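You operate a simulated robot arm through the tools that you are given. There is no shell and no other tool. Be economical: measure what you need, move in short steps, check, and stop when the job is done.

The job below is to be done with a simulated two-armed robot. You get a single attempt, and the scene is never put back.

JOB
Open the bench cupboard door, put the tagged bundle from the top of the sample bench in the inside of the bench cupboard, then shut the door. Take the lid off the red-lidded jar and lay it down on the top of the sample bench. Press the yellow dose button three times. Switch the reel lever off. Stack the sealed jar labelled "35" from the top of the wooden coil table on top of the sealed jar that says "12". Take the data cable from the top of the wooden coil table and put it on the top of the sample bench. Open the bench drawer, put the blue cloth pad on the top of the wooden coil table away in the inside of the bench drawer and shut the drawer again. Do these in any order. The reel lever goes to its stop.

It is judged by the outcome, as a careful person would: the job done as asked, and still so three seconds after it is handed in. It fails if anything else is knocked over, pushed out of place, dropped, spilled or broken. A push-on lid holds only when it is set on centred and level and pressed home; a screw cap is set on level and turned clockwise until tight. Flat cloth is picked up by pressing the open fingertips on it (5 to 10 N) and closing them slowly along it; thin cloth reads only 2 to 8 mm in the jaws.

ROBOT AND FRAMES
Two 7-joint arms with fingered hands on one trunk, on a base that drives. Base frame: it is fixed to the floor where the robot stands at the start and does not move with it; the origin is under the middle of the robot, x ahead of it, y to its left, z up. Units: mm, rad, N and s.
The left shoulder is at the start at [30, 136, 1205], the right one opposite. Places, roughly: bench cupboard door [5800, 200, 500]; bench drawer [3400, -500, 600]; blue cloth pad (11x7x4 cm) [1100, -1800, 900]; data cable [1500, -2000, 750]; inside of the bench cupboard [6000, 300, 200]; inside of the bench drawer [3400, -600, 600]; red-lidded jar (7x7x9 cm) [6300, -900, 900]; reel lever [2900, -1000, 1300]; sealed jar [1750, -1750, 1000]; tagged bundle [6250, 0, 1000]; top of the sample bench [6200, -400, 900]; yellow dose button [4000, -1400, 800]. Payload 5 kg a hand.
The TCP of each hand is the grasp point between the finger pads, 42 mm short of the fingertips. In the tool frame z runs along the fingers and y along their closing line. The gripper opens to 208 mm. The gripper's body begins 119 mm behind the TCP. The gripper is a hand of 4 fingers: y runs from the thumb to the fingers, the wrist lies at [0, 0, -332] in the tool frame, and closing takes about 1.5 s.
Orientation is told as [roll, pitch, yaw] about the base's x, y, z axes, in that order, counted from this pose: with the fingers straight down and closing along the base's y, the tool's x points along the base's -x, its y along +y and its z along -z.

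CONTROLS
- The arms move only by the tool nudge_tool. It takes "left_deltas", "right_deltas" or both (then of equal length, played together; a hand with none holds still); each is a list of rows, each a list of 6 numbers: the shift along the tool's x, y, z in mm, then the turn, a rotation vector about the tool's x, y, z in rad. In form: [[tx, ty, tz, ax, ay, az], ...]. A call has 1 to 8 rows; each row is the pose to reach, as a shift and turn from the pose commanded when the call began, along the tool's axes at that moment. "left_gripper" and "right_gripper" are, for a hand that has rows, the opening, from 0 (shut) to 1 (fully open), set as the call begins (left out, the last holds). Each row takes 0.2 s and may step no farther than 50 mm and 0.15 rad from the row before; otherwise, or with a gripper value out of range, the whole call is refused. Where a pose cannot be reached the arm comes as near as it can. A force on the tool above 40 N (or 10 N above the force at the start of the call, whichever is more), or a blocked arm, ends the call early, and 0.2 s more pass. The fingers move at their own pace (about 72 mm/s each) and stop on an object; they squeeze with about 24 N. The grip force told is the motor's: it shows also when the fingers shut on nothing. Time passes only in rows, and 0.2 s behind the last, so rows that repeat a pose let the fingers close. The reply holds the time, the measured pose of the TCP, the force on the tool along the base axes, the opening and the grip force, in the units named above and with some noise, with the torque about the TCP (base axes, N m) and any sound that the robot's microphone picked up, and new pictures: "views" is both (left out), scene, wrist or none (wrist: the cameras of the hands that moved).
- Cameras (640 x 400 px; columns grow to the right, rows downward): "scene" is now at [46.9, 20.4, 1934.9]; the picture's right is [0.24, -0.97, 0.00], its down [-0.70, -0.18, -0.69] and it looks along [0.67, 0.17, -0.73] (base axes); focal length 257 px, centre (320, 200). "left" rides on the left gripper at [-101, 0, -145] in its tool frame; the picture's right is [0.00, -1.00, 0.00], its down [0.82, 0.00, -0.57] and it looks along [0.57, 0.00, 0.82] (tool axes); focal length 261 px, centre (320, 200). "right" rides on the right gripper at [101, 0, -145] in its tool frame; the picture's right is [0.00, 1.00, 0.00], its down [-0.82, 0.00, -0.57] and it looks along [-0.57, 0.00, 0.82] (tool axes); focal length 261 px, centre (320, 200). There is no depth. A picture from a camera that has moved, and an enlarged one, comes with that camera's place and axes in the base frame and with its lens.
- lift_body(by): slides the trunk up (or, below 0, down) by that many mm; the arms and the scene camera ride with it, the base frame stays. It gives what a move gives, with no picture.
- roll_base(legs): drives the robot by 1 to 6 legs, each [ahead, left, turn to the left] in mm, mm and rad, along the robot's own axes; the way and the turn of a leg run together, so that a leg with both is an arc; at most 1500 mm and 3.142 rad a leg. The arms and the cameras ride along, it lands a little off, and it stops where it bumps. It gives what a move gives, and a new picture of the scene camera.
- set_grasp(shape, hand): the hand has 4 fingers and takes this shape, open, in about a second: jaw (thumb against the fingers, like two jaws); tri (thumb and two fingers); tip (a fingertip pinch); poke (one finger out to press); point (the index stretched); flat (the hand flat); cup (the hand cupped); fist (a fist). The gripper value then closes the fingers along that shape, each until it touches; the sizes above hold for jaw. It gives what a move gives, with no picture.
- turn_head(pan, tilt): turns the head with the scene camera to pan (to the left, within 2.496 rad either way) and tilt (down, from -0.506 to 1.204), counted from straight ahead of the robot. It gives what a move gives, and a new picture of the scene camera.
- zoom(camera, box): a new picture of the part [left, top, right, bottom] of that camera's present view, enlarged. The clock stands still meanwhile.
- sign_off(): hands the job in; it is judged then, once.

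Go step by step. Nothing tells you exact positions but the pictures and the camera data: compare them with the known pose of the tool, close in by small moves and look again before you grip or let go. The budget is 217 turns and 260 pictures, counting those below and the enlarged ones. Unless the task says otherwise, let go and move clear before handing in.

The tools are called after "Emit:" as name(argument=value, ...) on one line, values as JSON. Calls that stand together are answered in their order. nudge_tool: Moves the arms, as the interface text tells. Its arguments: {"type":"object","properties":{"left_deltas":{"type":"array"},"left_gripper":{"type":"number"},"right_deltas":{"type":"array"},"right_gripper":{"type":"number"},"views":{"type":"string","enum":["both","scene","wrist","none"]}},"required":[]} The other tools are called the same way: lift_body (by) slides the trunk up or down; set_grasp (shape, hand) gives the hand a shape; roll_base (legs) drives the base; turn_head (pan, tilt) turns the head that bears the scene camera; zoom (camera, box) takes an enlarged picture of a part of a camera's view; sign_off () hands the job in.

At the start:

```text
clock: 0.0
left_tcp_pos: [678.2, 285.1, 708.9]
left_orientation: [0.0, 0.0, 0.001]
left_ft_force: [0.7, 0.3, -0.2]
left_wrist_torque: [-0.02, 0.01, -0.01]
left_grip_width: 207.8
left_finger_force: 0.1
left_shape: jaw
right_tcp_pos: [523.8, -170.9, 778.0]
right_orientation: [0.001, -0.001, 0.0]
right_ft_force: [-0.2, 0.3, 0.2]
right_wrist_torque: [-0.04, -0.01, 0.01]
right_grip_width: 207.5
right_finger_force: 0.0
right_shape: jaw
trunk travel left (down, up): [-225.0, 265.0]
robot x, y, heading: [-4.6, -1.2, 0.002]
head pan, tilt: [0.244, 0.813]
```

scene: 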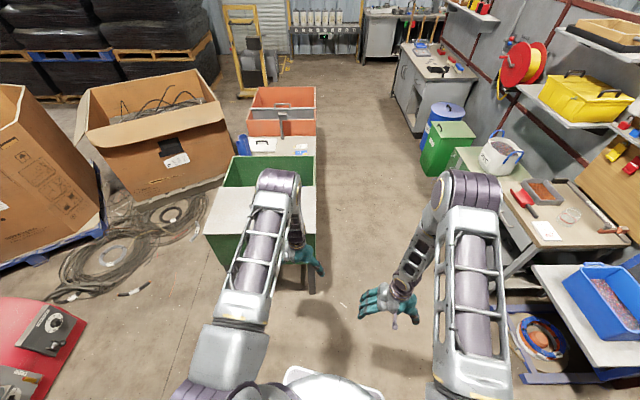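
right: 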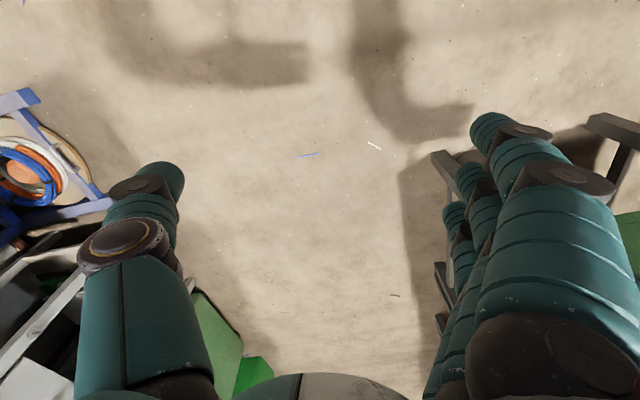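
left: 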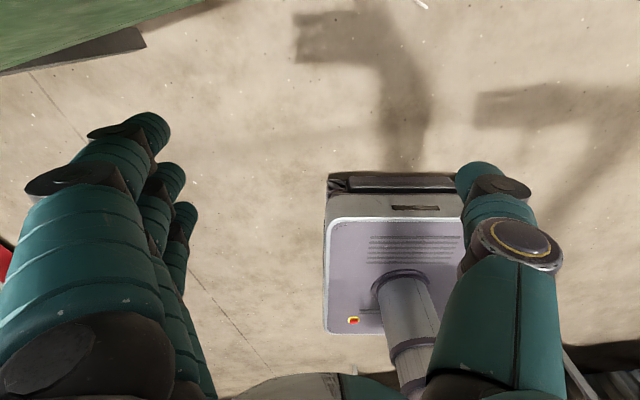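

I see a workshop with benches along the right side. I'll look right toward the coil table and ahead before driving.

Emit:
turn_head(pan=-0.9, tilt=0.5)

Emit:
turn_head(pan=-0.1, tilt=0.25)

```text
clock: 1.4
left_tcp_pos: [677.3, 285.6, 708.7]
left_orientation: [0.0, 0.0, 0.0]
left_ft_force: [-0.3, 0.0, -0.3]
left_wrist_torque: [-0.02, 0.02, -0.01]
left_grip_width: 207.7
left_finger_force: 0.0
left_shape: jaw
right_tcp_pos: [524.8, -171.6, 778.6]
right_orientation: [-0.001, -0.001, 0.0]
right_ft_force: [-0.6, 0.3, -0.4]
right_wrist_torque: [-0.01, 0.0, -0.02]
right_grip_width: 207.8
right_finger_force: 0.1
right_shape: jaw
trunk travel left (down, up): [-225.0, 265.0]
robot x, y, heading: [2.7, 0.7, -0.0]
head pan, tilt: [-0.901, 0.499]
camera scene: at [25.8, -70.2, 1962.0], right [-0.78, -0.62, 0.0], down [-0.3, 0.38, -0.88], along [0.55, -0.69, -0.48], focal length 257 px, centre (320, 200)
```

scene: 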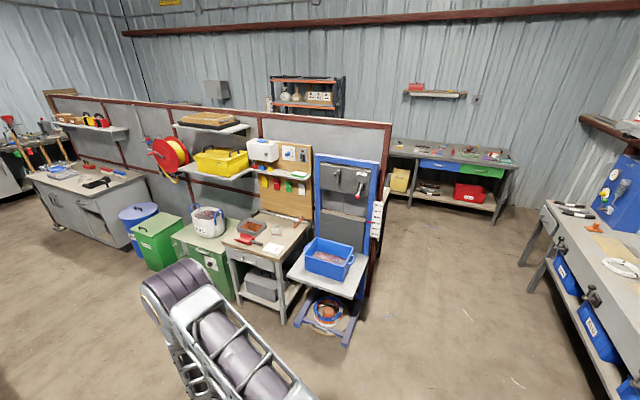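

```text
clock: 2.5
left_tcp_pos: [678.2, 285.9, 709.3]
left_orientation: [-0.001, -0.001, 0.001]
left_ft_force: [-0.2, -0.3, 0.7]
left_wrist_torque: [0.01, 0.0, 0.03]
left_grip_width: 207.8
left_finger_force: 0.0
left_shape: jaw
right_tcp_pos: [523.3, -172.6, 777.0]
right_orientation: [-0.001, -0.001, 0.001]
right_ft_force: [0.0, -0.2, 0.9]
right_wrist_torque: [0.0, -0.01, 0.01]
right_grip_width: 207.8
right_finger_force: 0.0
right_shape: jaw
trunk travel left (down, up): [-225.0, 265.0]
robot x, y, heading: [-2.4, -0.8, -0.001]
head pan, tilt: [-0.099, 0.25]
camera scene: at [62.2, -8.3, 1985.1], right [-0.1, -0.99, 0.0], down [-0.25, 0.02, -0.97], along [0.96, -0.1, -0.25], focal length 257 px, centre (320, 200)
```

scene: 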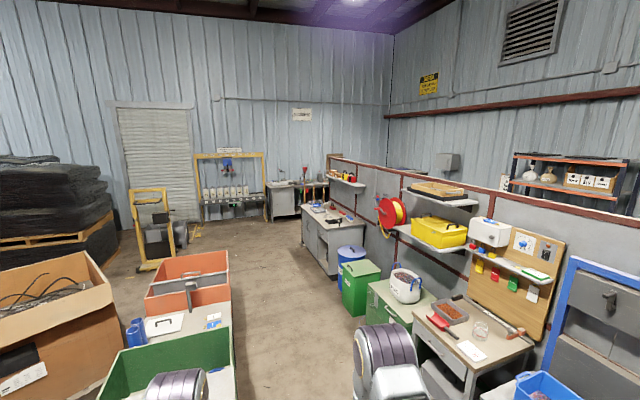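

The grey drawer bench stands ahead on the right, and the coil table must be behind the partition. I'll turn right, drive along -y past the partition's end, and look.

Emit:
roll_base(legs=[[0, 0, -1.57], [1000, 0, 0], [800, 0, 0]])

Emit:
turn_head(pan=1.4, tilt=0.5)

```text
clock: 15.5
left_tcp_pos: [293.2, -2492.8, 708.9]
left_orientation: [0.001, 0.002, -1.562]
left_ft_force: [0.6, -0.7, 0.5]
left_wrist_torque: [0.08, 0.0, 0.02]
left_grip_width: 207.9
left_finger_force: 0.0
left_shape: jaw
right_tcp_pos: [-166.3, -2345.4, 777.7]
right_orientation: [0.0, -0.002, -1.561]
right_ft_force: [0.3, -0.5, -0.7]
right_wrist_torque: [0.04, -0.02, -0.01]
right_grip_width: 207.9
right_finger_force: 0.1
right_shape: jaw
trunk travel left (down, up): [-225.0, 265.0]
robot x, y, heading: [-0.8, -1819.5, -1.56]
head pan, tilt: [-0.099, 0.25]
camera scene: at [-9.4, -1882.5, 1985.0], right [-1.0, 0.09, 0.0], down [0.02, 0.25, -0.97], along [-0.09, -0.96, -0.25], focal length 257 px, centre (320, 200)
```

scene: 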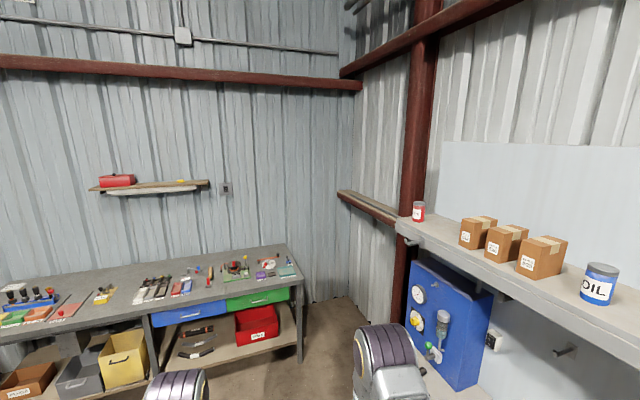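

```text
clock: 17.1
left_tcp_pos: [294.1, -2493.4, 709.8]
left_orientation: [0.0, 0.0, -1.559]
left_ft_force: [1.1, -0.4, 0.4]
left_wrist_torque: [0.02, -0.03, 0.01]
left_grip_width: 207.8
left_finger_force: 0.0
left_shape: jaw
right_tcp_pos: [-165.3, -2344.6, 776.4]
right_orientation: [0.0, 0.001, -1.56]
right_ft_force: [-1.4, -0.1, 0.4]
right_wrist_torque: [-0.01, 0.0, 0.01]
right_grip_width: 207.8
right_finger_force: 0.0
right_shape: jaw
trunk travel left (down, up): [-225.0, 265.0]
robot x, y, heading: [2.2, -1820.3, -1.563]
head pan, tilt: [1.4, 0.499]
camera scene: at [88.7, -1803.0, 1962.0], right [-0.16, -0.99, 0.0], down [-0.47, 0.08, -0.88], along [0.87, -0.14, -0.48], focal length 257 px, centre (320, 200)
```

scene: 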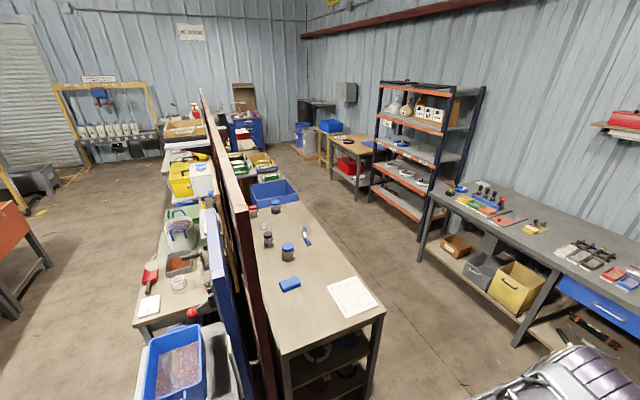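

I see the coil table behind the partition, with jars, blue pad and cable. Zooming in.

Emit:
zoom(camera="scene", box=[220, 130, 400, 330])

Emit:
zoom(camera="scene", box=[40, 60, 360, 240])

```text
2.00 times, centred on (310, 230) of scene
camera zoom: at [88.7, -1803.0, 1962.0], right [-0.16, -0.99, 0.0], down [-0.47, 0.08, -0.88], along [0.87, -0.14, -0.48], focal length 514 px, centre (340, 140)
```

zoom: 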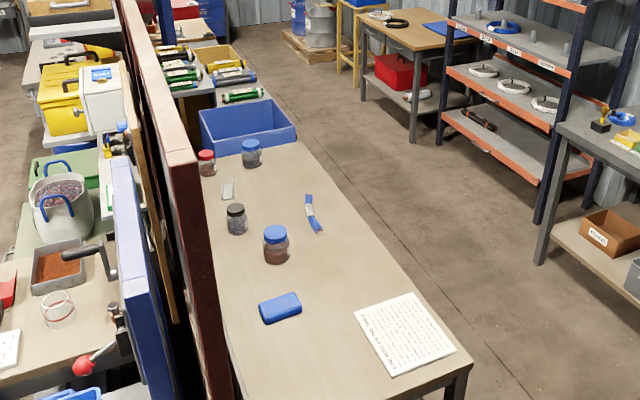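

```text
2.00 times, centred on (200, 150) of scene
camera zoom: at [88.7, -1803.0, 1962.0], right [-0.16, -0.99, 0.0], down [-0.47, 0.08, -0.88], along [0.87, -0.14, -0.48], focal length 514 px, centre (560, 300)
```

zoom: 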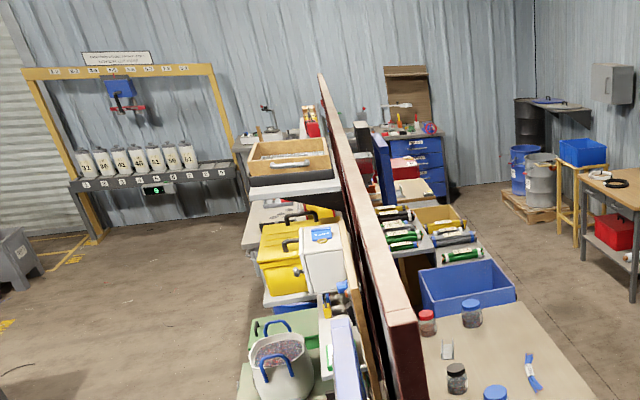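

Table top appears around z 850-900, with the aisle free at y below -2400. I'll raise both hands high, face +x, and strafe into the aisle.

Emit:
nudge_tool(left_deltas=[[0, 0, -50, 0, 0, 0], [0, 0, -100, 0, 0, 0], [0, 0, -150, 0, 0, 0], [0, 0, -200, 0, 0, 0], [0, 0, -250, 0, 0, 0], [0, 0, -300, 0, 0, 0], [0, 0, -350, 0, 0, 0], [0, 0, -400, 0, 0, 0]], right_deltas=[[0, 0, -50, 0, 0, 0], [0, 0, -100, 0, 0, 0], [0, 0, -150, 0, 0, 0], [0, 0, -200, 0, 0, 0], [0, 0, -250, 0, 0, 0], [0, 0, -300, 0, 0, 0], [0, 0, -350, 0, 0, 0], [0, 0, -400, 0, 0, 0]], views="none")

Emit:
roll_base(legs=[[0, 0, 1.563], [0, -880, 0], [1300, 0, 0]])

```text
clock: 18.9
left_tcp_pos: [291.2, -2489.9, 1109.3]
left_orientation: [0.001, 0.002, -1.562]
left_ft_force: [1.1, 2.2, 0.7]
left_wrist_torque: [-0.27, -0.04, 0.0]
left_grip_width: 207.8
left_finger_force: 0.1
left_shape: jaw
right_tcp_pos: [-165.7, -2340.7, 1178.8]
right_orientation: [0.001, -0.001, -1.562]
right_ft_force: [-0.6, 1.4, -0.4]
right_wrist_torque: [-0.24, -0.04, 0.0]
right_grip_width: 207.9
right_finger_force: 0.0
right_shape: jaw
trunk travel left (down, up): [-225.0, 265.0]
robot x, y, heading: [-1.6, -1820.8, -1.559]
head pan, tilt: [1.4, 0.499]
```

```text
clock: 22.1
left_tcp_pos: [743.5, -1819.3, 1113.0]
left_orientation: [-0.01, -0.028, -0.389]
left_ft_force: [4.2, -18.3, -6.6]
left_wrist_torque: [-0.94, 0.01, -0.48]
left_grip_width: 207.4
left_finger_force: 0.0
left_shape: jaw
right_tcp_pos: [426.8, -2168.6, 1178.8]
right_orientation: [0.001, 0.001, -0.368]
right_ft_force: [0.1, -0.2, -0.1]
right_wrist_torque: [-0.08, -0.05, 0.01]
right_grip_width: 207.6
right_finger_force: 0.0
right_shape: jaw
trunk travel left (down, up): [-225.0, 265.0]
robot x, y, heading: [1.9, -1819.4, -0.373]
head pan, tilt: [1.4, 0.499]
stopped in leg 1: the force on the tool passed its limit at 80 N (the readings are from after the stop); the commanded pose is now the measured one
camera scene: at [18.8, -1730.9, 1962.0], right [0.86, -0.51, 0.0], down [-0.25, -0.41, -0.88], along [0.45, 0.75, -0.48], focal length 257 px, centre (320, 200)
```

scene: 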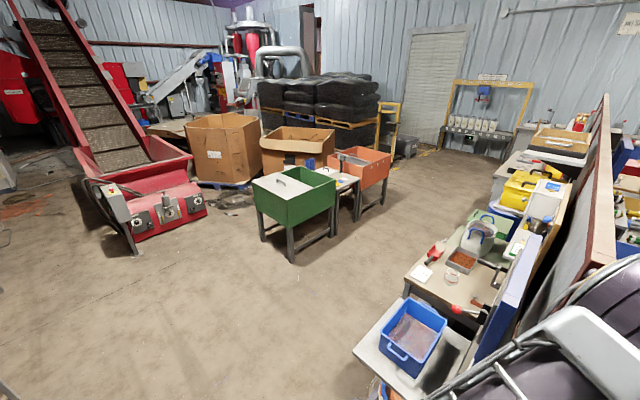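

The left hand touched the partition end. I'll turn back and look at it.

Emit:
roll_base(legs=[[0, 0, -0.4]])

Emit:
turn_head(pan=0.8, tilt=0.6)

```text
clock: 23.7
left_tcp_pos: [683.0, -2108.8, 1113.2]
left_orientation: [-0.009, -0.027, -0.791]
left_ft_force: [-0.6, -1.2, 0.4]
left_wrist_torque: [0.06, -0.02, 0.01]
left_grip_width: 207.9
left_finger_force: 0.1
left_shape: jaw
right_tcp_pos: [254.3, -2308.7, 1176.6]
right_orientation: [-0.001, 0.0, -0.775]
right_ft_force: [-0.9, 0.4, -0.5]
right_wrist_torque: [0.07, -0.02, -0.02]
right_grip_width: 207.9
right_finger_force: 0.0
right_shape: jaw
trunk travel left (down, up): [-225.0, 265.0]
robot x, y, heading: [1.0, -1820.0, -0.78]
head pan, tilt: [1.4, 0.499]
camera scene: at [51.0, -1745.7, 1962.0], right [0.59, -0.81, 0.0], down [-0.39, -0.28, -0.88], along [0.71, 0.51, -0.48], focal length 257 px, centre (320, 200)
```

scene: 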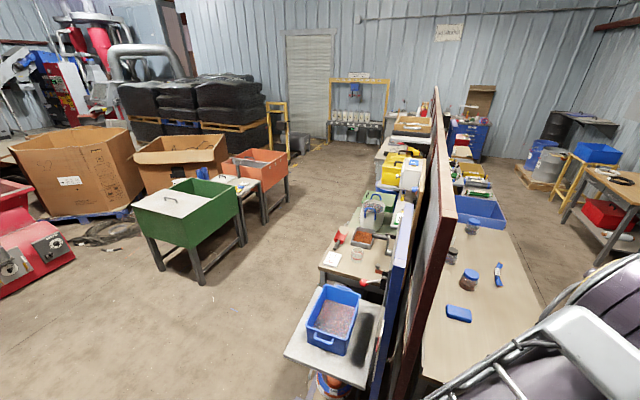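

```text
clock: 24.7
left_tcp_pos: [683.5, -2107.5, 1112.2]
left_orientation: [-0.008, -0.027, -0.79]
left_ft_force: [0.3, -0.3, -0.1]
left_wrist_torque: [0.0, -0.04, 0.01]
left_grip_width: 208.0
left_finger_force: 0.0
left_shape: jaw
right_tcp_pos: [253.6, -2308.9, 1176.9]
right_orientation: [-0.001, 0.001, -0.776]
right_ft_force: [0.0, 0.7, -0.1]
right_wrist_torque: [-0.01, 0.0, 0.0]
right_grip_width: 207.9
right_finger_force: 0.1
right_shape: jaw
trunk travel left (down, up): [-225.0, 265.0]
robot x, y, heading: [-3.8, -1821.6, -0.777]
head pan, tilt: [0.799, 0.6]
camera scene: at [66.2, -1795.9, 1952.9], right [0.03, -1.0, 0.0], down [-0.56, -0.01, -0.83], along [0.82, 0.02, -0.56], focal length 257 px, centre (320, 200)
```

scene: 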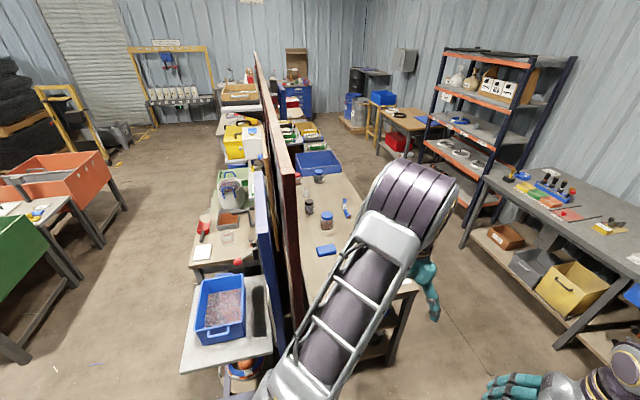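

Now I'll strafe diagonally to y≈-2700 before turning to +x and driving into the aisle.

Emit:
roll_base(legs=[[635, -640, 0], [0, 0, 0.777], [1350, 0, 0]])

```text
clock: 37.8
left_tcp_pos: [2055.1, -2474.5, 1114.1]
left_orientation: [-0.009, -0.024, -0.038]
left_ft_force: [1.1, -0.1, 0.3]
left_wrist_torque: [-0.01, 0.02, 0.03]
left_grip_width: 207.9
left_finger_force: 0.0
left_shape: jaw
right_tcp_pos: [1879.3, -2915.4, 1177.3]
right_orientation: [-0.001, 0.003, -0.022]
right_ft_force: [0.1, 0.1, 0.1]
right_wrist_torque: [-0.02, 0.03, 0.01]
right_grip_width: 207.7
right_finger_force: 0.1
right_shape: jaw
trunk travel left (down, up): [-225.0, 265.0]
robot x, y, heading: [1361.3, -2734.0, -0.02]
head pan, tilt: [0.799, 0.6]
camera scene: at [1393.0, -2668.1, 1952.9], right [0.7, -0.71, 0.0], down [-0.4, -0.4, -0.82], along [0.59, 0.58, -0.57], focal length 257 px, centre (320, 200)
```

scene: 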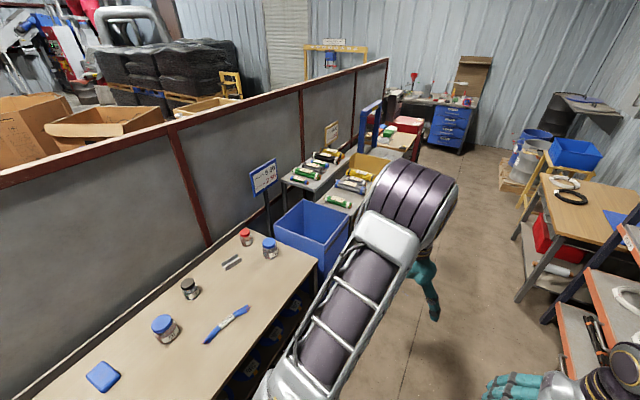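

Triangulating, the table top is near z 840, the near blue jar at about (1367,-1805). I'll zoom for labels.

Emit:
zoom(camera="scene", box=[130, 260, 230, 350])

Emit:
zoom(camera="scene", box=[210, 210, 310, 280])

```text
4.44 times, centred on (180, 305) of scene
camera zoom: at [1393.0, -2668.1, 1952.9], right [0.7, -0.71, 0.0], down [-0.4, -0.4, -0.82], along [0.59, 0.58, -0.57], focal length 1142 px, centre (942, -267)
```

zoom: 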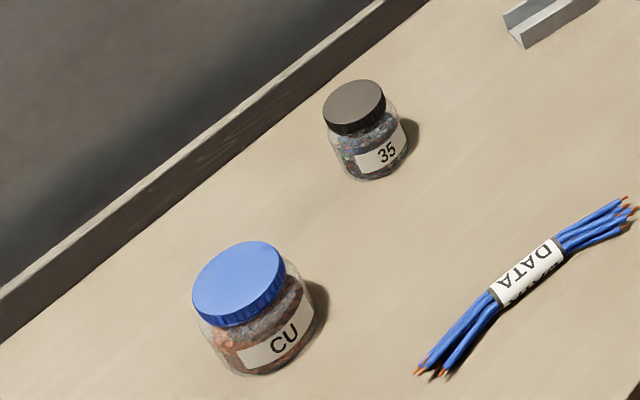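

```text
5.71 times, centred on (260, 245) of scene
camera zoom: at [1393.0, -2668.1, 1952.9], right [0.7, -0.71, 0.0], down [-0.4, -0.4, -0.82], along [0.59, 0.58, -0.57], focal length 1468 px, centre (663, -57)
```

zoom: 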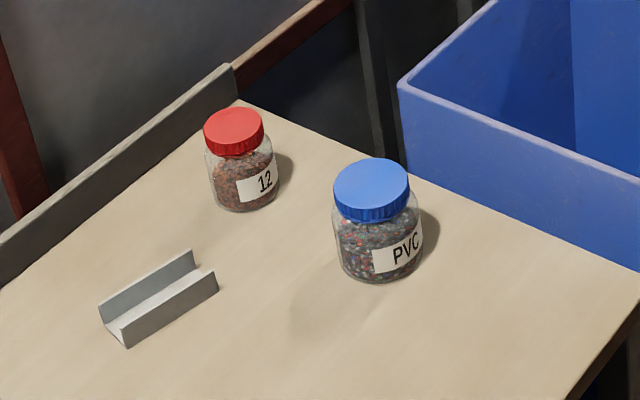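

"35" is the black-lidded jar and "12" the red-lidded one; the table is rotated about 0.3 rad. I'll turn to face it and move alongside.

Emit:
roll_base(legs=[[0, 0, 1.89], [0, -509, 0], [200, 0, 0]])

Emit:
turn_head(pan=0.0, tilt=0.9)

```text
clock: 46.6
left_tcp_pos: [1320.9, -1806.1, 1112.7]
left_orientation: [-0.01, -0.023, 1.861]
left_ft_force: [-0.8, 1.0, -0.8]
left_wrist_torque: [-0.1, -0.04, 0.01]
left_grip_width: 207.8
left_finger_force: 0.0
left_shape: jaw
right_tcp_pos: [1794.6, -1833.4, 1176.6]
right_orientation: [0.0, 0.002, 1.876]
right_ft_force: [-0.3, 1.0, -1.5]
right_wrist_torque: [-0.08, -0.02, 0.01]
right_grip_width: 207.9
right_finger_force: 0.2
right_shape: jaw
trunk travel left (down, up): [-225.0, 265.0]
robot x, y, heading: [1784.4, -2383.5, 1.876]
head pan, tilt: [0.799, 0.6]
camera scene: at [1716.1, -2369.8, 1952.9], right [0.45, 0.89, 0.0], down [0.5, -0.25, -0.82], along [-0.74, 0.37, -0.57], focal length 257 px, centre (320, 200)
```

scene: 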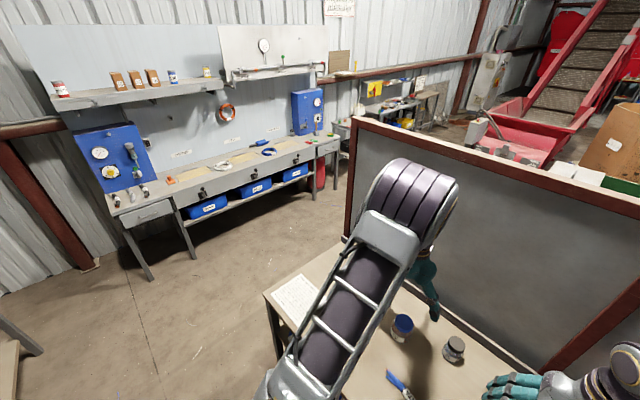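

```text
clock: 47.7
left_tcp_pos: [1322.2, -1807.3, 1114.1]
left_orientation: [-0.009, -0.025, 1.862]
left_ft_force: [-0.1, -0.9, -0.4]
left_wrist_torque: [-0.01, -0.02, -0.04]
left_grip_width: 207.9
left_finger_force: 0.2
left_shape: jaw
right_tcp_pos: [1794.9, -1833.8, 1176.4]
right_orientation: [0.0, 0.002, 1.878]
right_ft_force: [-0.1, -0.6, -0.4]
right_wrist_torque: [0.02, -0.03, -0.02]
right_grip_width: 207.9
right_finger_force: 0.1
right_shape: jaw
trunk travel left (down, up): [-225.0, 265.0]
robot x, y, heading: [1787.9, -2382.5, 1.878]
head pan, tilt: [0.0, 0.901]
camera scene: at [1772.8, -2339.1, 1928.1], right [0.95, 0.3, 0.0], down [0.24, -0.75, -0.62], along [-0.19, 0.59, -0.78], focal length 257 px, centre (320, 200)
```

scene: 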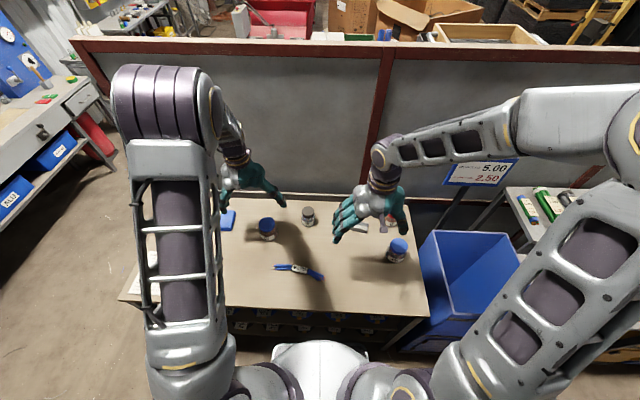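

View is good. I'll bring the right hand above jar 35 and the left hand above the pad, then check with the wrist cameras.

Emit:
nudge_tool(right_deltas=[[-35, 32, 0, 0, 0, 0], [-70, 65, 0, 0, 0, 0], [-105, 98, 0, 0, 0, 0], [-140, 130, 0, 0, 0, 0], [-175, 163, 0, 0, 0, 0], [-210, 195, 0, 0, 0, 0], [-230, 215, 0, 0, 0, 0], [-230, 215, 0, 0, 0, 0]], left_deltas=[[-10, 45, 0, 0, 0, 0], [-20, 90, 0, 0, 0, 0], [-30, 135, 0, 0, 0, 0], [-50, 180, 0, 0, 0, 0], [-50, 180, 0, 0, 0, 0], [-50, 180, 0, 0, 0, 0], [-50, 180, 0, 0, 0, 0], [-50, 180, 0, 0, 0, 0]], right_gripper=0.7)

```text
clock: 49.5
left_tcp_pos: [1132.6, -1810.5, 1113.3]
left_orientation: [-0.01, -0.027, 1.858]
left_ft_force: [0.3, 0.4, 0.7]
left_wrist_torque: [0.01, 0.04, 0.03]
left_grip_width: 207.9
left_finger_force: 0.0
left_shape: jaw
right_tcp_pos: [1522.6, -1677.0, 1177.4]
right_orientation: [0.0, 0.0, 1.875]
right_ft_force: [0.3, 0.1, 0.8]
right_wrist_torque: [0.02, 0.03, 0.03]
right_grip_width: 146.2
right_finger_force: 0.0
right_shape: jaw
trunk travel left (down, up): [-225.0, 265.0]
robot x, y, heading: [1789.2, -2383.7, 1.877]
head pan, tilt: [0.0, 0.901]
camera scene: at [1773.8, -2339.7, 1928.2], right [0.95, 0.3, 0.0], down [0.24, -0.75, -0.62], along [-0.19, 0.59, -0.78], focal length 257 px, centre (320, 200)
camera right: at [1551.4, -1774.9, 1321.3], right [-0.96, -0.3, 0.0], down [-0.24, 0.78, 0.57], along [-0.17, 0.55, -0.82], focal length 261 px, centre (320, 200)
camera left: at [1104.1, -1716.5, 1262.6], right [0.96, 0.29, 0.01], down [0.24, -0.8, 0.55], along [0.17, -0.52, -0.83], focal length 261 px, centre (320, 200)
```

scene: 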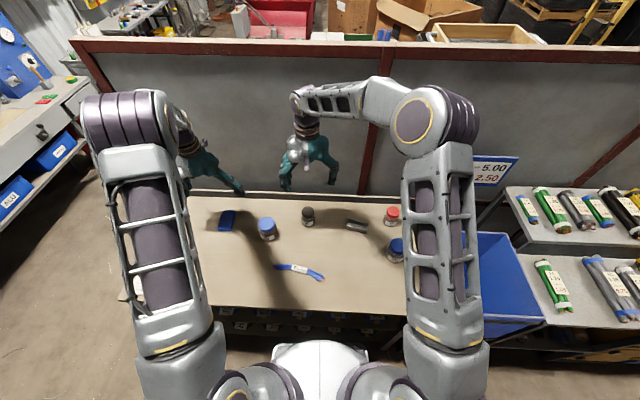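
right: 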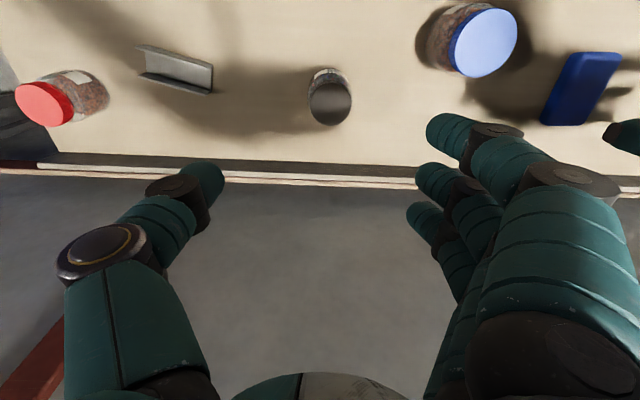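
left: 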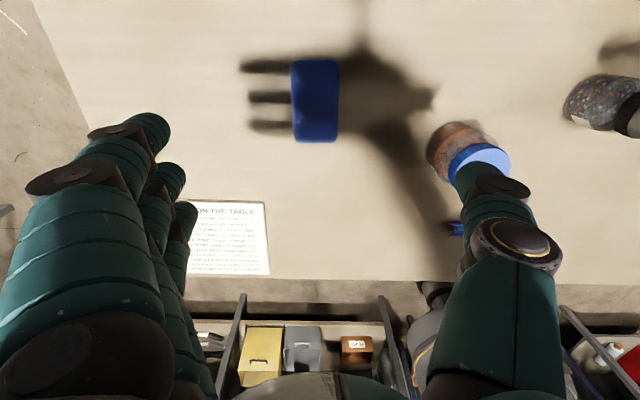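

Jar 35 sits at about (1505,-1678); I'll shift 17 left, 4 ahead and come down partway while the left hand aligns over the pad.

Emit:
nudge_tool(right_deltas=[[-4, 17, 0, 0, 0, 0], [-4, 17, 0, 0, 0, 0], [-4, 17, 50, 0, 0, 0], [-4, 17, 100, 0, 0, 0], [-4, 17, 150, 0, 0, 0], [-4, 17, 190, 0, 0, 0], [-4, 17, 190, 0, 0, 0]], views="wrist")

```text
clock: 51.1
left_tcp_pos: [1132.8, -1810.5, 1113.8]
left_orientation: [-0.008, -0.026, 1.862]
left_ft_force: [0.1, -0.3, -1.0]
left_wrist_torque: [0.05, 0.01, 0.01]
left_grip_width: 208.0
left_finger_force: 0.1
left_shape: jaw
right_tcp_pos: [1505.5, -1680.5, 987.5]
right_orientation: [-0.001, -0.001, 1.876]
right_ft_force: [0.6, 0.4, 0.6]
right_wrist_torque: [0.04, 0.02, -0.05]
right_grip_width: 146.1
right_finger_force: 0.1
right_shape: jaw
trunk travel left (down, up): [-225.0, 265.0]
robot x, y, heading: [1784.9, -2382.7, 1.874]
head pan, tilt: [0.0, 0.901]
camera right: at [1535.8, -1777.3, 1130.2], right [-0.96, -0.3, 0.0], down [-0.24, 0.78, 0.57], along [-0.17, 0.55, -0.82], focal length 261 px, centre (320, 200)
```

right: 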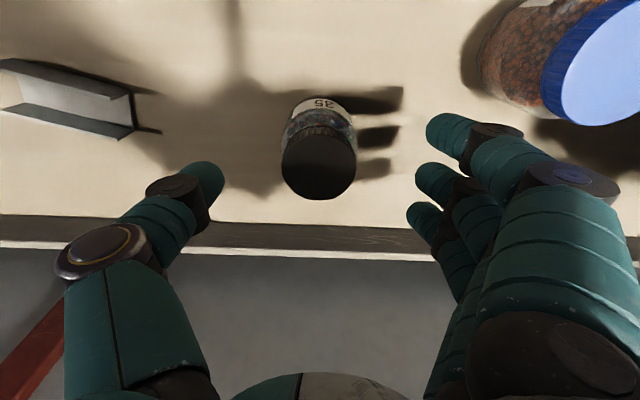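

Aligned. Going down 85 mm and closing on the jar.

Emit:
nudge_tool(right_deltas=[[0, 0, 45, 0, 0, 0], [0, 0, 85, 0, 0, 0], [0, 0, 85, 0, 0, 0]], views="wrist")

Emit:
nudge_tool(right_deltas=[[0, 0, 0, 0, 0, 0], [0, 0, 0, 0, 0, 0], [0, 0, 0, 0, 0, 0], [0, 0, 0, 0, 0, 0], [0, 0, 0, 0, 0, 0], [0, 0, 0, 0, 0, 0]], right_gripper=0.1, views="wrist")

```text
clock: 51.9
left_tcp_pos: [1132.2, -1810.7, 1113.2]
left_orientation: [-0.009, -0.026, 1.861]
left_ft_force: [-0.5, 0.6, 0.2]
left_wrist_torque: [-0.05, 0.0, 0.0]
left_grip_width: 208.1
left_finger_force: 0.0
left_shape: jaw
right_tcp_pos: [1502.1, -1679.4, 902.4]
right_orientation: [0.001, -0.001, 1.877]
right_ft_force: [-0.2, 0.4, 11.6]
right_wrist_torque: [-0.34, 1.0, -0.06]
right_grip_width: 145.6
right_finger_force: 0.1
right_shape: jaw
trunk travel left (down, up): [-225.0, 265.0]
robot x, y, heading: [1785.6, -2386.5, 1.873]
head pan, tilt: [0.0, 0.901]
camera right: at [1533.0, -1776.3, 1046.5], right [-0.96, -0.3, 0.0], down [-0.24, 0.78, 0.57], along [-0.17, 0.55, -0.82], focal length 261 px, centre (320, 200)
```

right: 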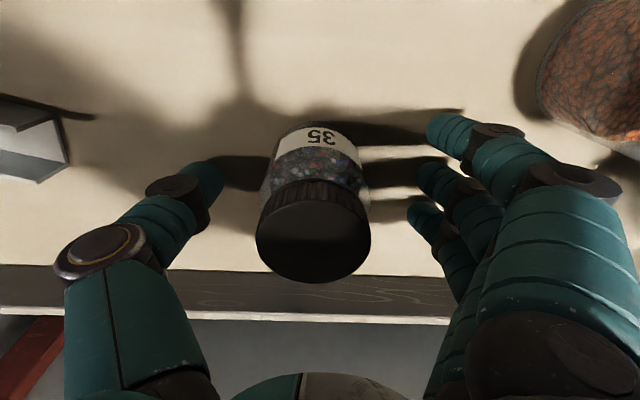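

```text
clock: 53.3
left_tcp_pos: [1132.7, -1810.6, 1114.4]
left_orientation: [-0.009, -0.028, 1.86]
left_ft_force: [-0.1, -0.6, 0.3]
left_wrist_torque: [0.02, 0.01, -0.03]
left_grip_width: 207.8
left_finger_force: 0.1
left_shape: jaw
right_tcp_pos: [1503.5, -1679.9, 902.6]
right_orientation: [0.0, -0.002, 1.878]
right_ft_force: [-2.3, -1.4, 22.6]
right_wrist_torque: [-0.45, 1.14, 0.0]
right_grip_width: 55.6
right_finger_force: 23.6
right_shape: jaw
trunk travel left (down, up): [-225.0, 265.0]
robot x, y, heading: [1788.1, -2385.4, 1.878]
head pan, tilt: [0.0, 0.901]
camera right: at [1533.8, -1777.1, 1046.8], right [-0.96, -0.3, 0.0], down [-0.24, 0.78, 0.57], along [-0.17, 0.55, -0.82], focal length 261 px, centre (320, 200)
```

right: 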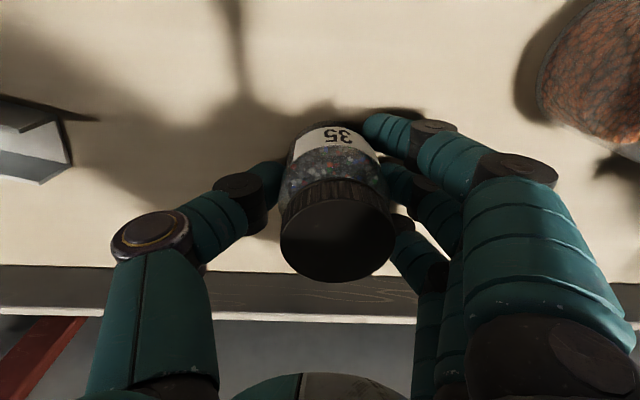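

Fingertips are touching the table, so I'll regrip about 18 mm higher.

Emit:
nudge_tool(right_deltas=[[0, 0, 0, 0, 0, 0], [0, 0, 0, 0, 0, 0], [0, 0, 0, 0, 0, 0], [0, 0, -18, 0, 0, 0], [0, 0, -18, 0, 0, 0]], right_gripper=0.5, views="none")

Emit:
nudge_tool(right_deltas=[[0, 0, 0, 0, 0, 0], [0, 0, 0, 0, 0, 0], [0, 0, 0, 0, 0, 0], [0, 0, 0, 0, 0, 0], [0, 0, 0, 0, 0, 0], [0, 0, 0, 0, 0, 0]], right_gripper=0.1, views="wrist")

```text
clock: 54.5
left_tcp_pos: [1132.3, -1809.3, 1113.0]
left_orientation: [-0.009, -0.025, 1.86]
left_ft_force: [1.0, -0.3, 0.2]
left_wrist_torque: [-0.05, -0.02, 0.01]
left_grip_width: 207.9
left_finger_force: 0.2
left_shape: jaw
right_tcp_pos: [1502.5, -1679.3, 919.7]
right_orientation: [0.001, 0.001, 1.877]
right_ft_force: [-0.6, -0.1, -1.0]
right_wrist_torque: [-0.03, -0.01, 0.0]
right_grip_width: 103.4
right_finger_force: 0.1
right_shape: jaw
trunk travel left (down, up): [-225.0, 265.0]
robot x, y, heading: [1788.7, -2384.6, 1.873]
head pan, tilt: [0.0, 0.901]
```

```text
clock: 55.9
left_tcp_pos: [1132.2, -1809.8, 1113.5]
left_orientation: [-0.009, -0.024, 1.861]
left_ft_force: [-0.1, 0.0, -0.2]
left_wrist_torque: [-0.01, -0.02, -0.02]
left_grip_width: 207.7
left_finger_force: 0.1
left_shape: jaw
right_tcp_pos: [1503.9, -1678.2, 921.3]
right_orientation: [0.0, 0.001, 1.877]
right_ft_force: [0.6, 0.1, 0.4]
right_wrist_torque: [-0.03, 0.03, 0.01]
right_grip_width: 43.9
right_finger_force: 23.9
right_shape: jaw
trunk travel left (down, up): [-225.0, 265.0]
robot x, y, heading: [1787.6, -2385.6, 1.881]
head pan, tilt: [0.0, 0.901]
camera right: at [1532.6, -1775.5, 1064.3], right [-0.96, -0.3, 0.0], down [-0.24, 0.78, 0.57], along [-0.17, 0.55, -0.82], focal length 261 px, centre (320, 200)
```

right: 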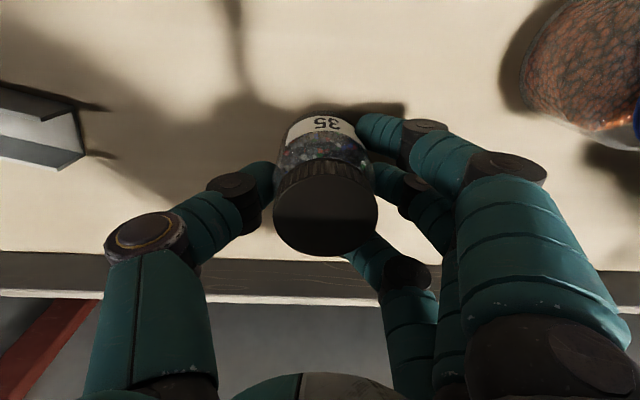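

Gripped. Lifting 150 mm to check.

Emit:
nudge_tool(right_deltas=[[0, 0, -30, 0, 0, 0], [0, 0, -70, 0, 0, 0], [0, 0, -110, 0, 0, 0], [0, 0, -150, 0, 0, 0], [0, 0, -150, 0, 0, 0]], views="none")

Emit:
nudge_tool(right_deltas=[[0, -50, 0, 0, 0, 0], [0, -100, 0, 0, 0, 0], [0, -150, 0, 0, 0, 0], [0, -200, 0, 0, 0, 0], [0, -250, 0, 0, 0, 0], [0, -290, 0, 0, 0, 0], [0, -320, 0, 0, 0, 0], [0, -320, 0, 0, 0, 0]])

```text
clock: 57.1
left_tcp_pos: [1131.5, -1809.9, 1111.5]
left_orientation: [-0.01, -0.025, 1.86]
left_ft_force: [-0.3, 0.6, -0.6]
left_wrist_torque: [-0.05, -0.01, 0.01]
left_grip_width: 207.8
left_finger_force: 0.1
left_shape: jaw
right_tcp_pos: [1505.0, -1679.2, 1071.2]
right_orientation: [0.002, 0.002, 1.876]
right_ft_force: [-1.0, 0.3, -1.4]
right_wrist_torque: [-0.06, -0.04, 0.0]
right_grip_width: 43.4
right_finger_force: 23.5
right_shape: jaw
trunk travel left (down, up): [-225.0, 265.0]
robot x, y, heading: [1788.2, -2383.4, 1.875]
head pan, tilt: [0.0, 0.901]
```

```text
clock: 58.9
left_tcp_pos: [1132.0, -1809.2, 1112.5]
left_orientation: [-0.01, -0.024, 1.859]
left_ft_force: [-0.7, -0.1, -0.6]
left_wrist_torque: [0.06, -0.02, 0.02]
left_grip_width: 208.2
left_finger_force: 0.0
left_shape: jaw
right_tcp_pos: [1807.9, -1585.1, 1070.0]
right_orientation: [0.0, 0.002, 1.875]
right_ft_force: [0.0, 0.0, -1.5]
right_wrist_torque: [0.03, -0.08, 0.0]
right_grip_width: 43.7
right_finger_force: 23.7
right_shape: jaw
trunk travel left (down, up): [-225.0, 265.0]
robot x, y, heading: [1788.5, -2380.3, 1.875]
head pan, tilt: [0.0, 0.901]
camera scene: at [1771.9, -2339.2, 1928.1], right [0.95, 0.3, 0.0], down [0.24, -0.75, -0.62], along [-0.19, 0.59, -0.78], focal length 257 px, centre (320, 200)
camera right: at [1836.5, -1680.4, 1214.7], right [-0.95, -0.3, 0.0], down [-0.24, 0.78, 0.57], along [-0.17, 0.55, -0.82], focal length 261 px, centre (320, 200)
```

scene: 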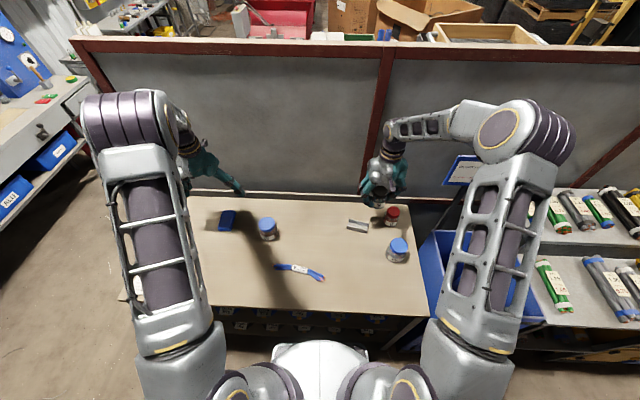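
right: 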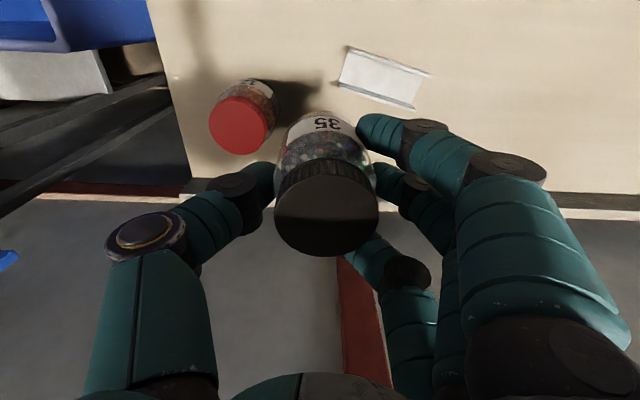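

Red lid centre is at about (1893,-1560). I'll shift 93 mm right and check alignment.

Emit:
nudge_tool(right_deltas=[[0, -45, 0, 0, 0, 0], [0, -93, 0, 0, 0, 0], [0, -93, 40, 0, 0, 0], [0, -93, 40, 0, 0, 0]], views="wrist")

Emit:
zoom(camera="scene", box=[340, 140, 460, 260])

```text
clock: 59.9
left_tcp_pos: [1133.4, -1811.5, 1114.3]
left_orientation: [-0.007, -0.025, 1.858]
left_ft_force: [0.0, -1.2, 0.5]
left_wrist_torque: [0.08, 0.02, 0.04]
left_grip_width: 207.8
left_finger_force: 0.0
left_shape: jaw
right_tcp_pos: [1899.7, -1559.1, 1031.0]
right_orientation: [0.0, 0.0, 1.874]
right_ft_force: [1.0, -0.1, -0.9]
right_wrist_torque: [0.12, 0.08, 0.02]
right_grip_width: 43.6
right_finger_force: 24.3
right_shape: jaw
trunk travel left (down, up): [-225.0, 265.0]
robot x, y, heading: [1787.8, -2382.7, 1.882]
head pan, tilt: [0.0, 0.901]
camera right: at [1929.1, -1656.1, 1174.0], right [-0.96, -0.3, 0.0], down [-0.24, 0.78, 0.57], along [-0.17, 0.55, -0.82], focal length 261 px, centre (320, 200)
```

right: 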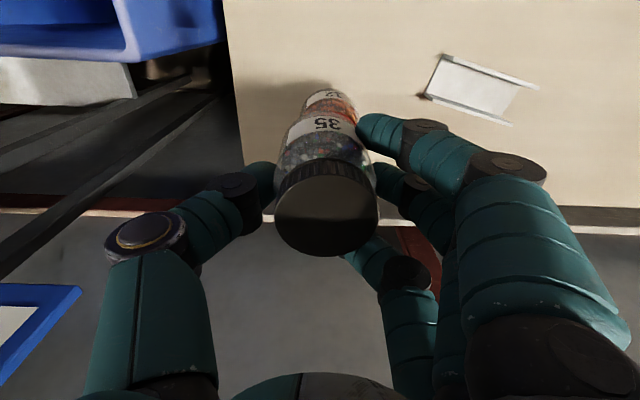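

```text
3.33 times, centred on (400, 200) of scene
camera zoom: at [1774.1, -2340.9, 1928.2], right [0.95, 0.3, 0.0], down [0.23, -0.75, -0.62], along [-0.19, 0.59, -0.78], focal length 856 px, centre (53, 200)
```

zoom: 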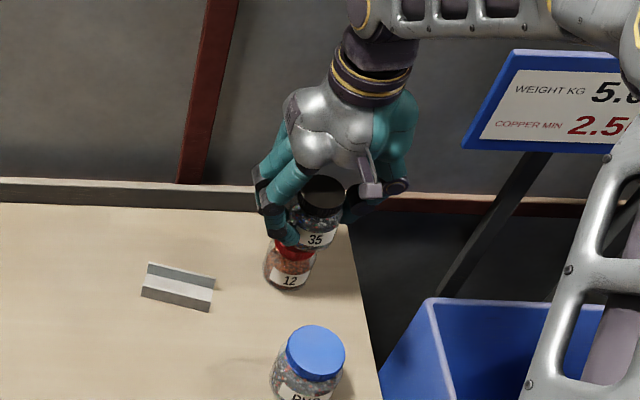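

Jar 35 appears about 7 mm too far right; correcting and lowering to contact.

Emit:
nudge_tool(right_deltas=[[0, 7, 0, 0, 0, 0], [0, 7, 20, 0, 0, 0], [0, 7, 30, 0, 0, 0], [0, 7, 35, 0, 0, 0], [0, 7, 38, 0, 0, 0]], views="wrist")

Emit:
zoom(camera="scene", box=[360, 170, 430, 240])

```text
clock: 61.1
left_tcp_pos: [1131.6, -1811.2, 1113.3]
left_orientation: [-0.009, -0.025, 1.861]
left_ft_force: [-1.5, 1.3, 0.3]
left_wrist_torque: [0.01, -0.03, 0.0]
left_grip_width: 208.0
left_finger_force: 0.1
left_shape: jaw
right_tcp_pos: [1890.8, -1558.5, 993.1]
right_orientation: [0.0, 0.0, 1.877]
right_ft_force: [0.8, -1.6, 18.8]
right_wrist_torque: [-0.24, 0.05, 0.01]
right_grip_width: 41.6
right_finger_force: 23.8
right_shape: jaw
trunk travel left (down, up): [-225.0, 265.0]
robot x, y, heading: [1785.7, -2384.1, 1.876]
head pan, tilt: [0.0, 0.901]
camera right: at [1919.8, -1656.0, 1137.6], right [-0.96, -0.3, 0.0], down [-0.24, 0.78, 0.57], along [-0.17, 0.55, -0.82], focal length 261 px, centre (320, 200)
```

right: 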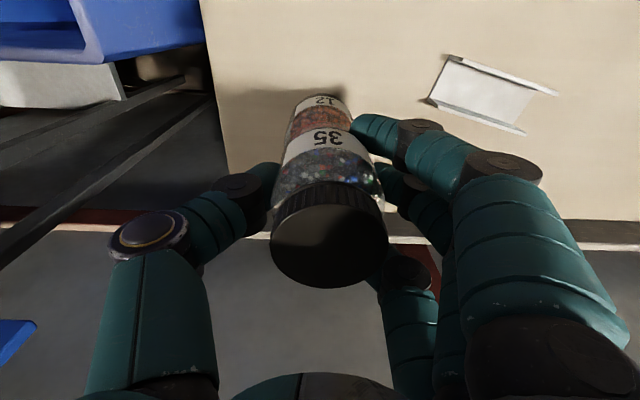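

```text
5.71 times, centred on (395, 205) of scene
camera zoom: at [1772.7, -2340.8, 1928.2], right [0.95, 0.3, 0.0], down [0.24, -0.75, -0.62], along [-0.19, 0.59, -0.78], focal length 1468 px, centre (-109, 171)
```

zoom: 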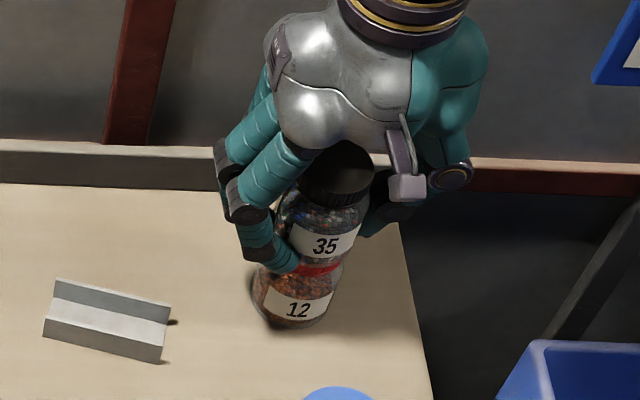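

Contact made and stacked squarely. Easing up slightly, opening, and withdrawing upward.

Emit:
nudge_tool(right_deltas=[[0, 0, -3, 0, 0, 0], [0, 0, -3, 0, 0, 0]], views="none")

Emit:
nudge_tool(right_deltas=[[0, 0, 0, 0, 0, 0], [0, 0, 0, 0, 0, 0], [0, 0, 0, 0, 0, 0], [0, 0, 0, 0, 0, 0], [0, 0, 0, 0, 0, 0]], right_gripper=0.55, views="wrist")

```text
clock: 61.7
left_tcp_pos: [1132.4, -1809.2, 1112.7]
left_orientation: [-0.007, -0.024, 1.86]
left_ft_force: [-0.8, -1.0, 0.2]
left_wrist_torque: [-0.02, 0.03, 0.0]
left_grip_width: 207.6
left_finger_force: 0.1
left_shape: jaw
right_tcp_pos: [1890.4, -1559.0, 994.3]
right_orientation: [0.001, 0.001, 1.875]
right_ft_force: [0.0, -1.1, -1.4]
right_wrist_torque: [0.0, 0.02, 0.0]
right_grip_width: 41.4
right_finger_force: 24.3
right_shape: jaw
trunk travel left (down, up): [-225.0, 265.0]
robot x, y, heading: [1789.8, -2386.5, 1.878]
head pan, tilt: [0.0, 0.901]
```

```text
clock: 62.9
left_tcp_pos: [1132.6, -1809.9, 1113.1]
left_orientation: [-0.009, -0.024, 1.861]
left_ft_force: [-0.6, 0.1, 1.0]
left_wrist_torque: [-0.03, -0.01, 0.03]
left_grip_width: 208.0
left_finger_force: 0.0
left_shape: jaw
right_tcp_pos: [1890.7, -1557.2, 995.8]
right_orientation: [-0.001, 0.001, 1.876]
right_ft_force: [-0.4, 0.6, 0.0]
right_wrist_torque: [0.0, -0.02, -0.01]
right_grip_width: 113.7
right_finger_force: 0.0
right_shape: jaw
trunk travel left (down, up): [-225.0, 265.0]
robot x, y, heading: [1785.9, -2383.5, 1.879]
head pan, tilt: [0.0, 0.901]
camera right: at [1920.2, -1655.1, 1139.8], right [-0.96, -0.3, 0.0], down [-0.24, 0.78, 0.57], along [-0.17, 0.55, -0.82], focal length 261 px, centre (320, 200)
```

right: 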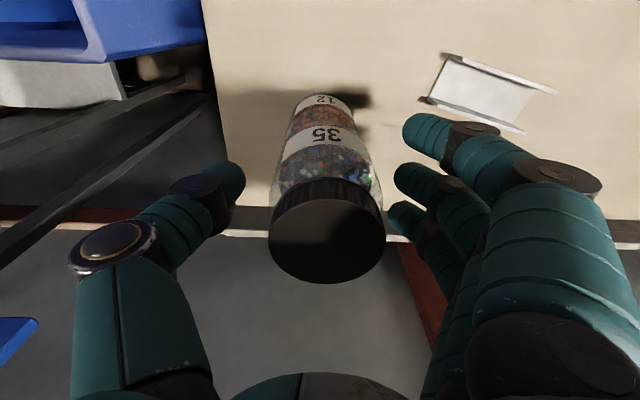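

Stack stands. I'll raise the right hand and lower the left hand onto the pad partway.

Emit:
nudge_tool(right_deltas=[[0, 0, -40, 0, 0, 0], [0, 0, -80, 0, 0, 0], [0, 0, -120, 0, 0, 0], [0, 0, -150, 0, 0, 0], [0, 0, -150, 0, 0, 0]], left_deltas=[[-15, 2, 0, 0, 0, 0], [-15, 2, 40, 0, 0, 0], [-15, 2, 80, 0, 0, 0], [-15, 2, 110, 0, 0, 0], [-15, 2, 110, 0, 0, 0]])

```text
clock: 64.1
left_tcp_pos: [1129.7, -1792.0, 1003.7]
left_orientation: [-0.01, -0.026, 1.859]
left_ft_force: [0.3, 0.1, 0.8]
left_wrist_torque: [0.0, 0.04, 0.01]
left_grip_width: 207.8
left_finger_force: 0.0
left_shape: jaw
right_tcp_pos: [1892.0, -1558.2, 1144.2]
right_orientation: [-0.001, 0.002, 1.876]
right_ft_force: [-0.3, 0.1, -0.1]
right_wrist_torque: [0.02, 0.04, 0.0]
right_grip_width: 113.5
right_finger_force: 0.1
right_shape: jaw
trunk travel left (down, up): [-225.0, 265.0]
robot x, y, heading: [1788.0, -2384.8, 1.879]
head pan, tilt: [0.0, 0.901]
camera scene: at [1773.6, -2339.0, 1928.1], right [0.95, 0.3, 0.0], down [0.24, -0.75, -0.62], along [-0.19, 0.59, -0.78], focal length 257 px, centre (320, 200)
camera right: at [1921.8, -1654.6, 1288.7], right [-0.96, -0.3, 0.0], down [-0.24, 0.78, 0.57], along [-0.17, 0.55, -0.82], focal length 261 px, centre (320, 200)
camera left: at [1100.3, -1698.6, 1151.9], right [0.96, 0.29, 0.01], down [0.24, -0.8, 0.55], along [0.17, -0.52, -0.83], focal length 261 px, centre (320, 200)
```

scene: 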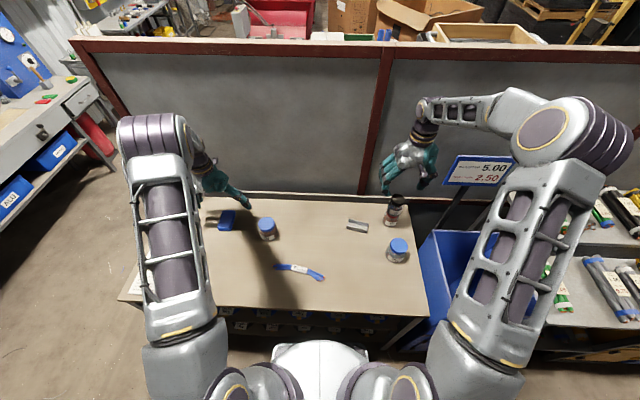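
right: 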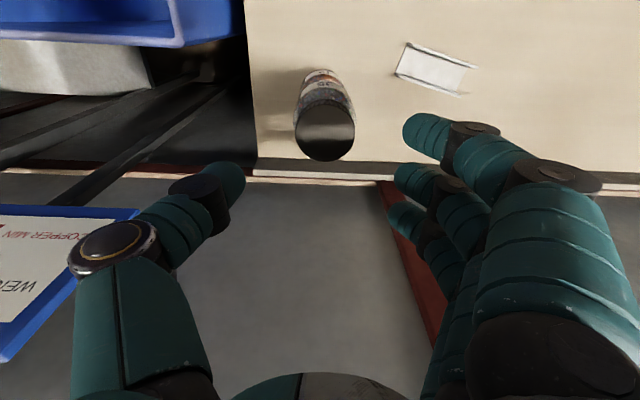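
left: 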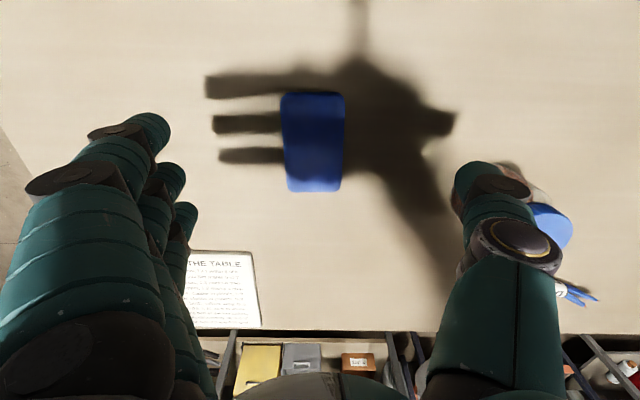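

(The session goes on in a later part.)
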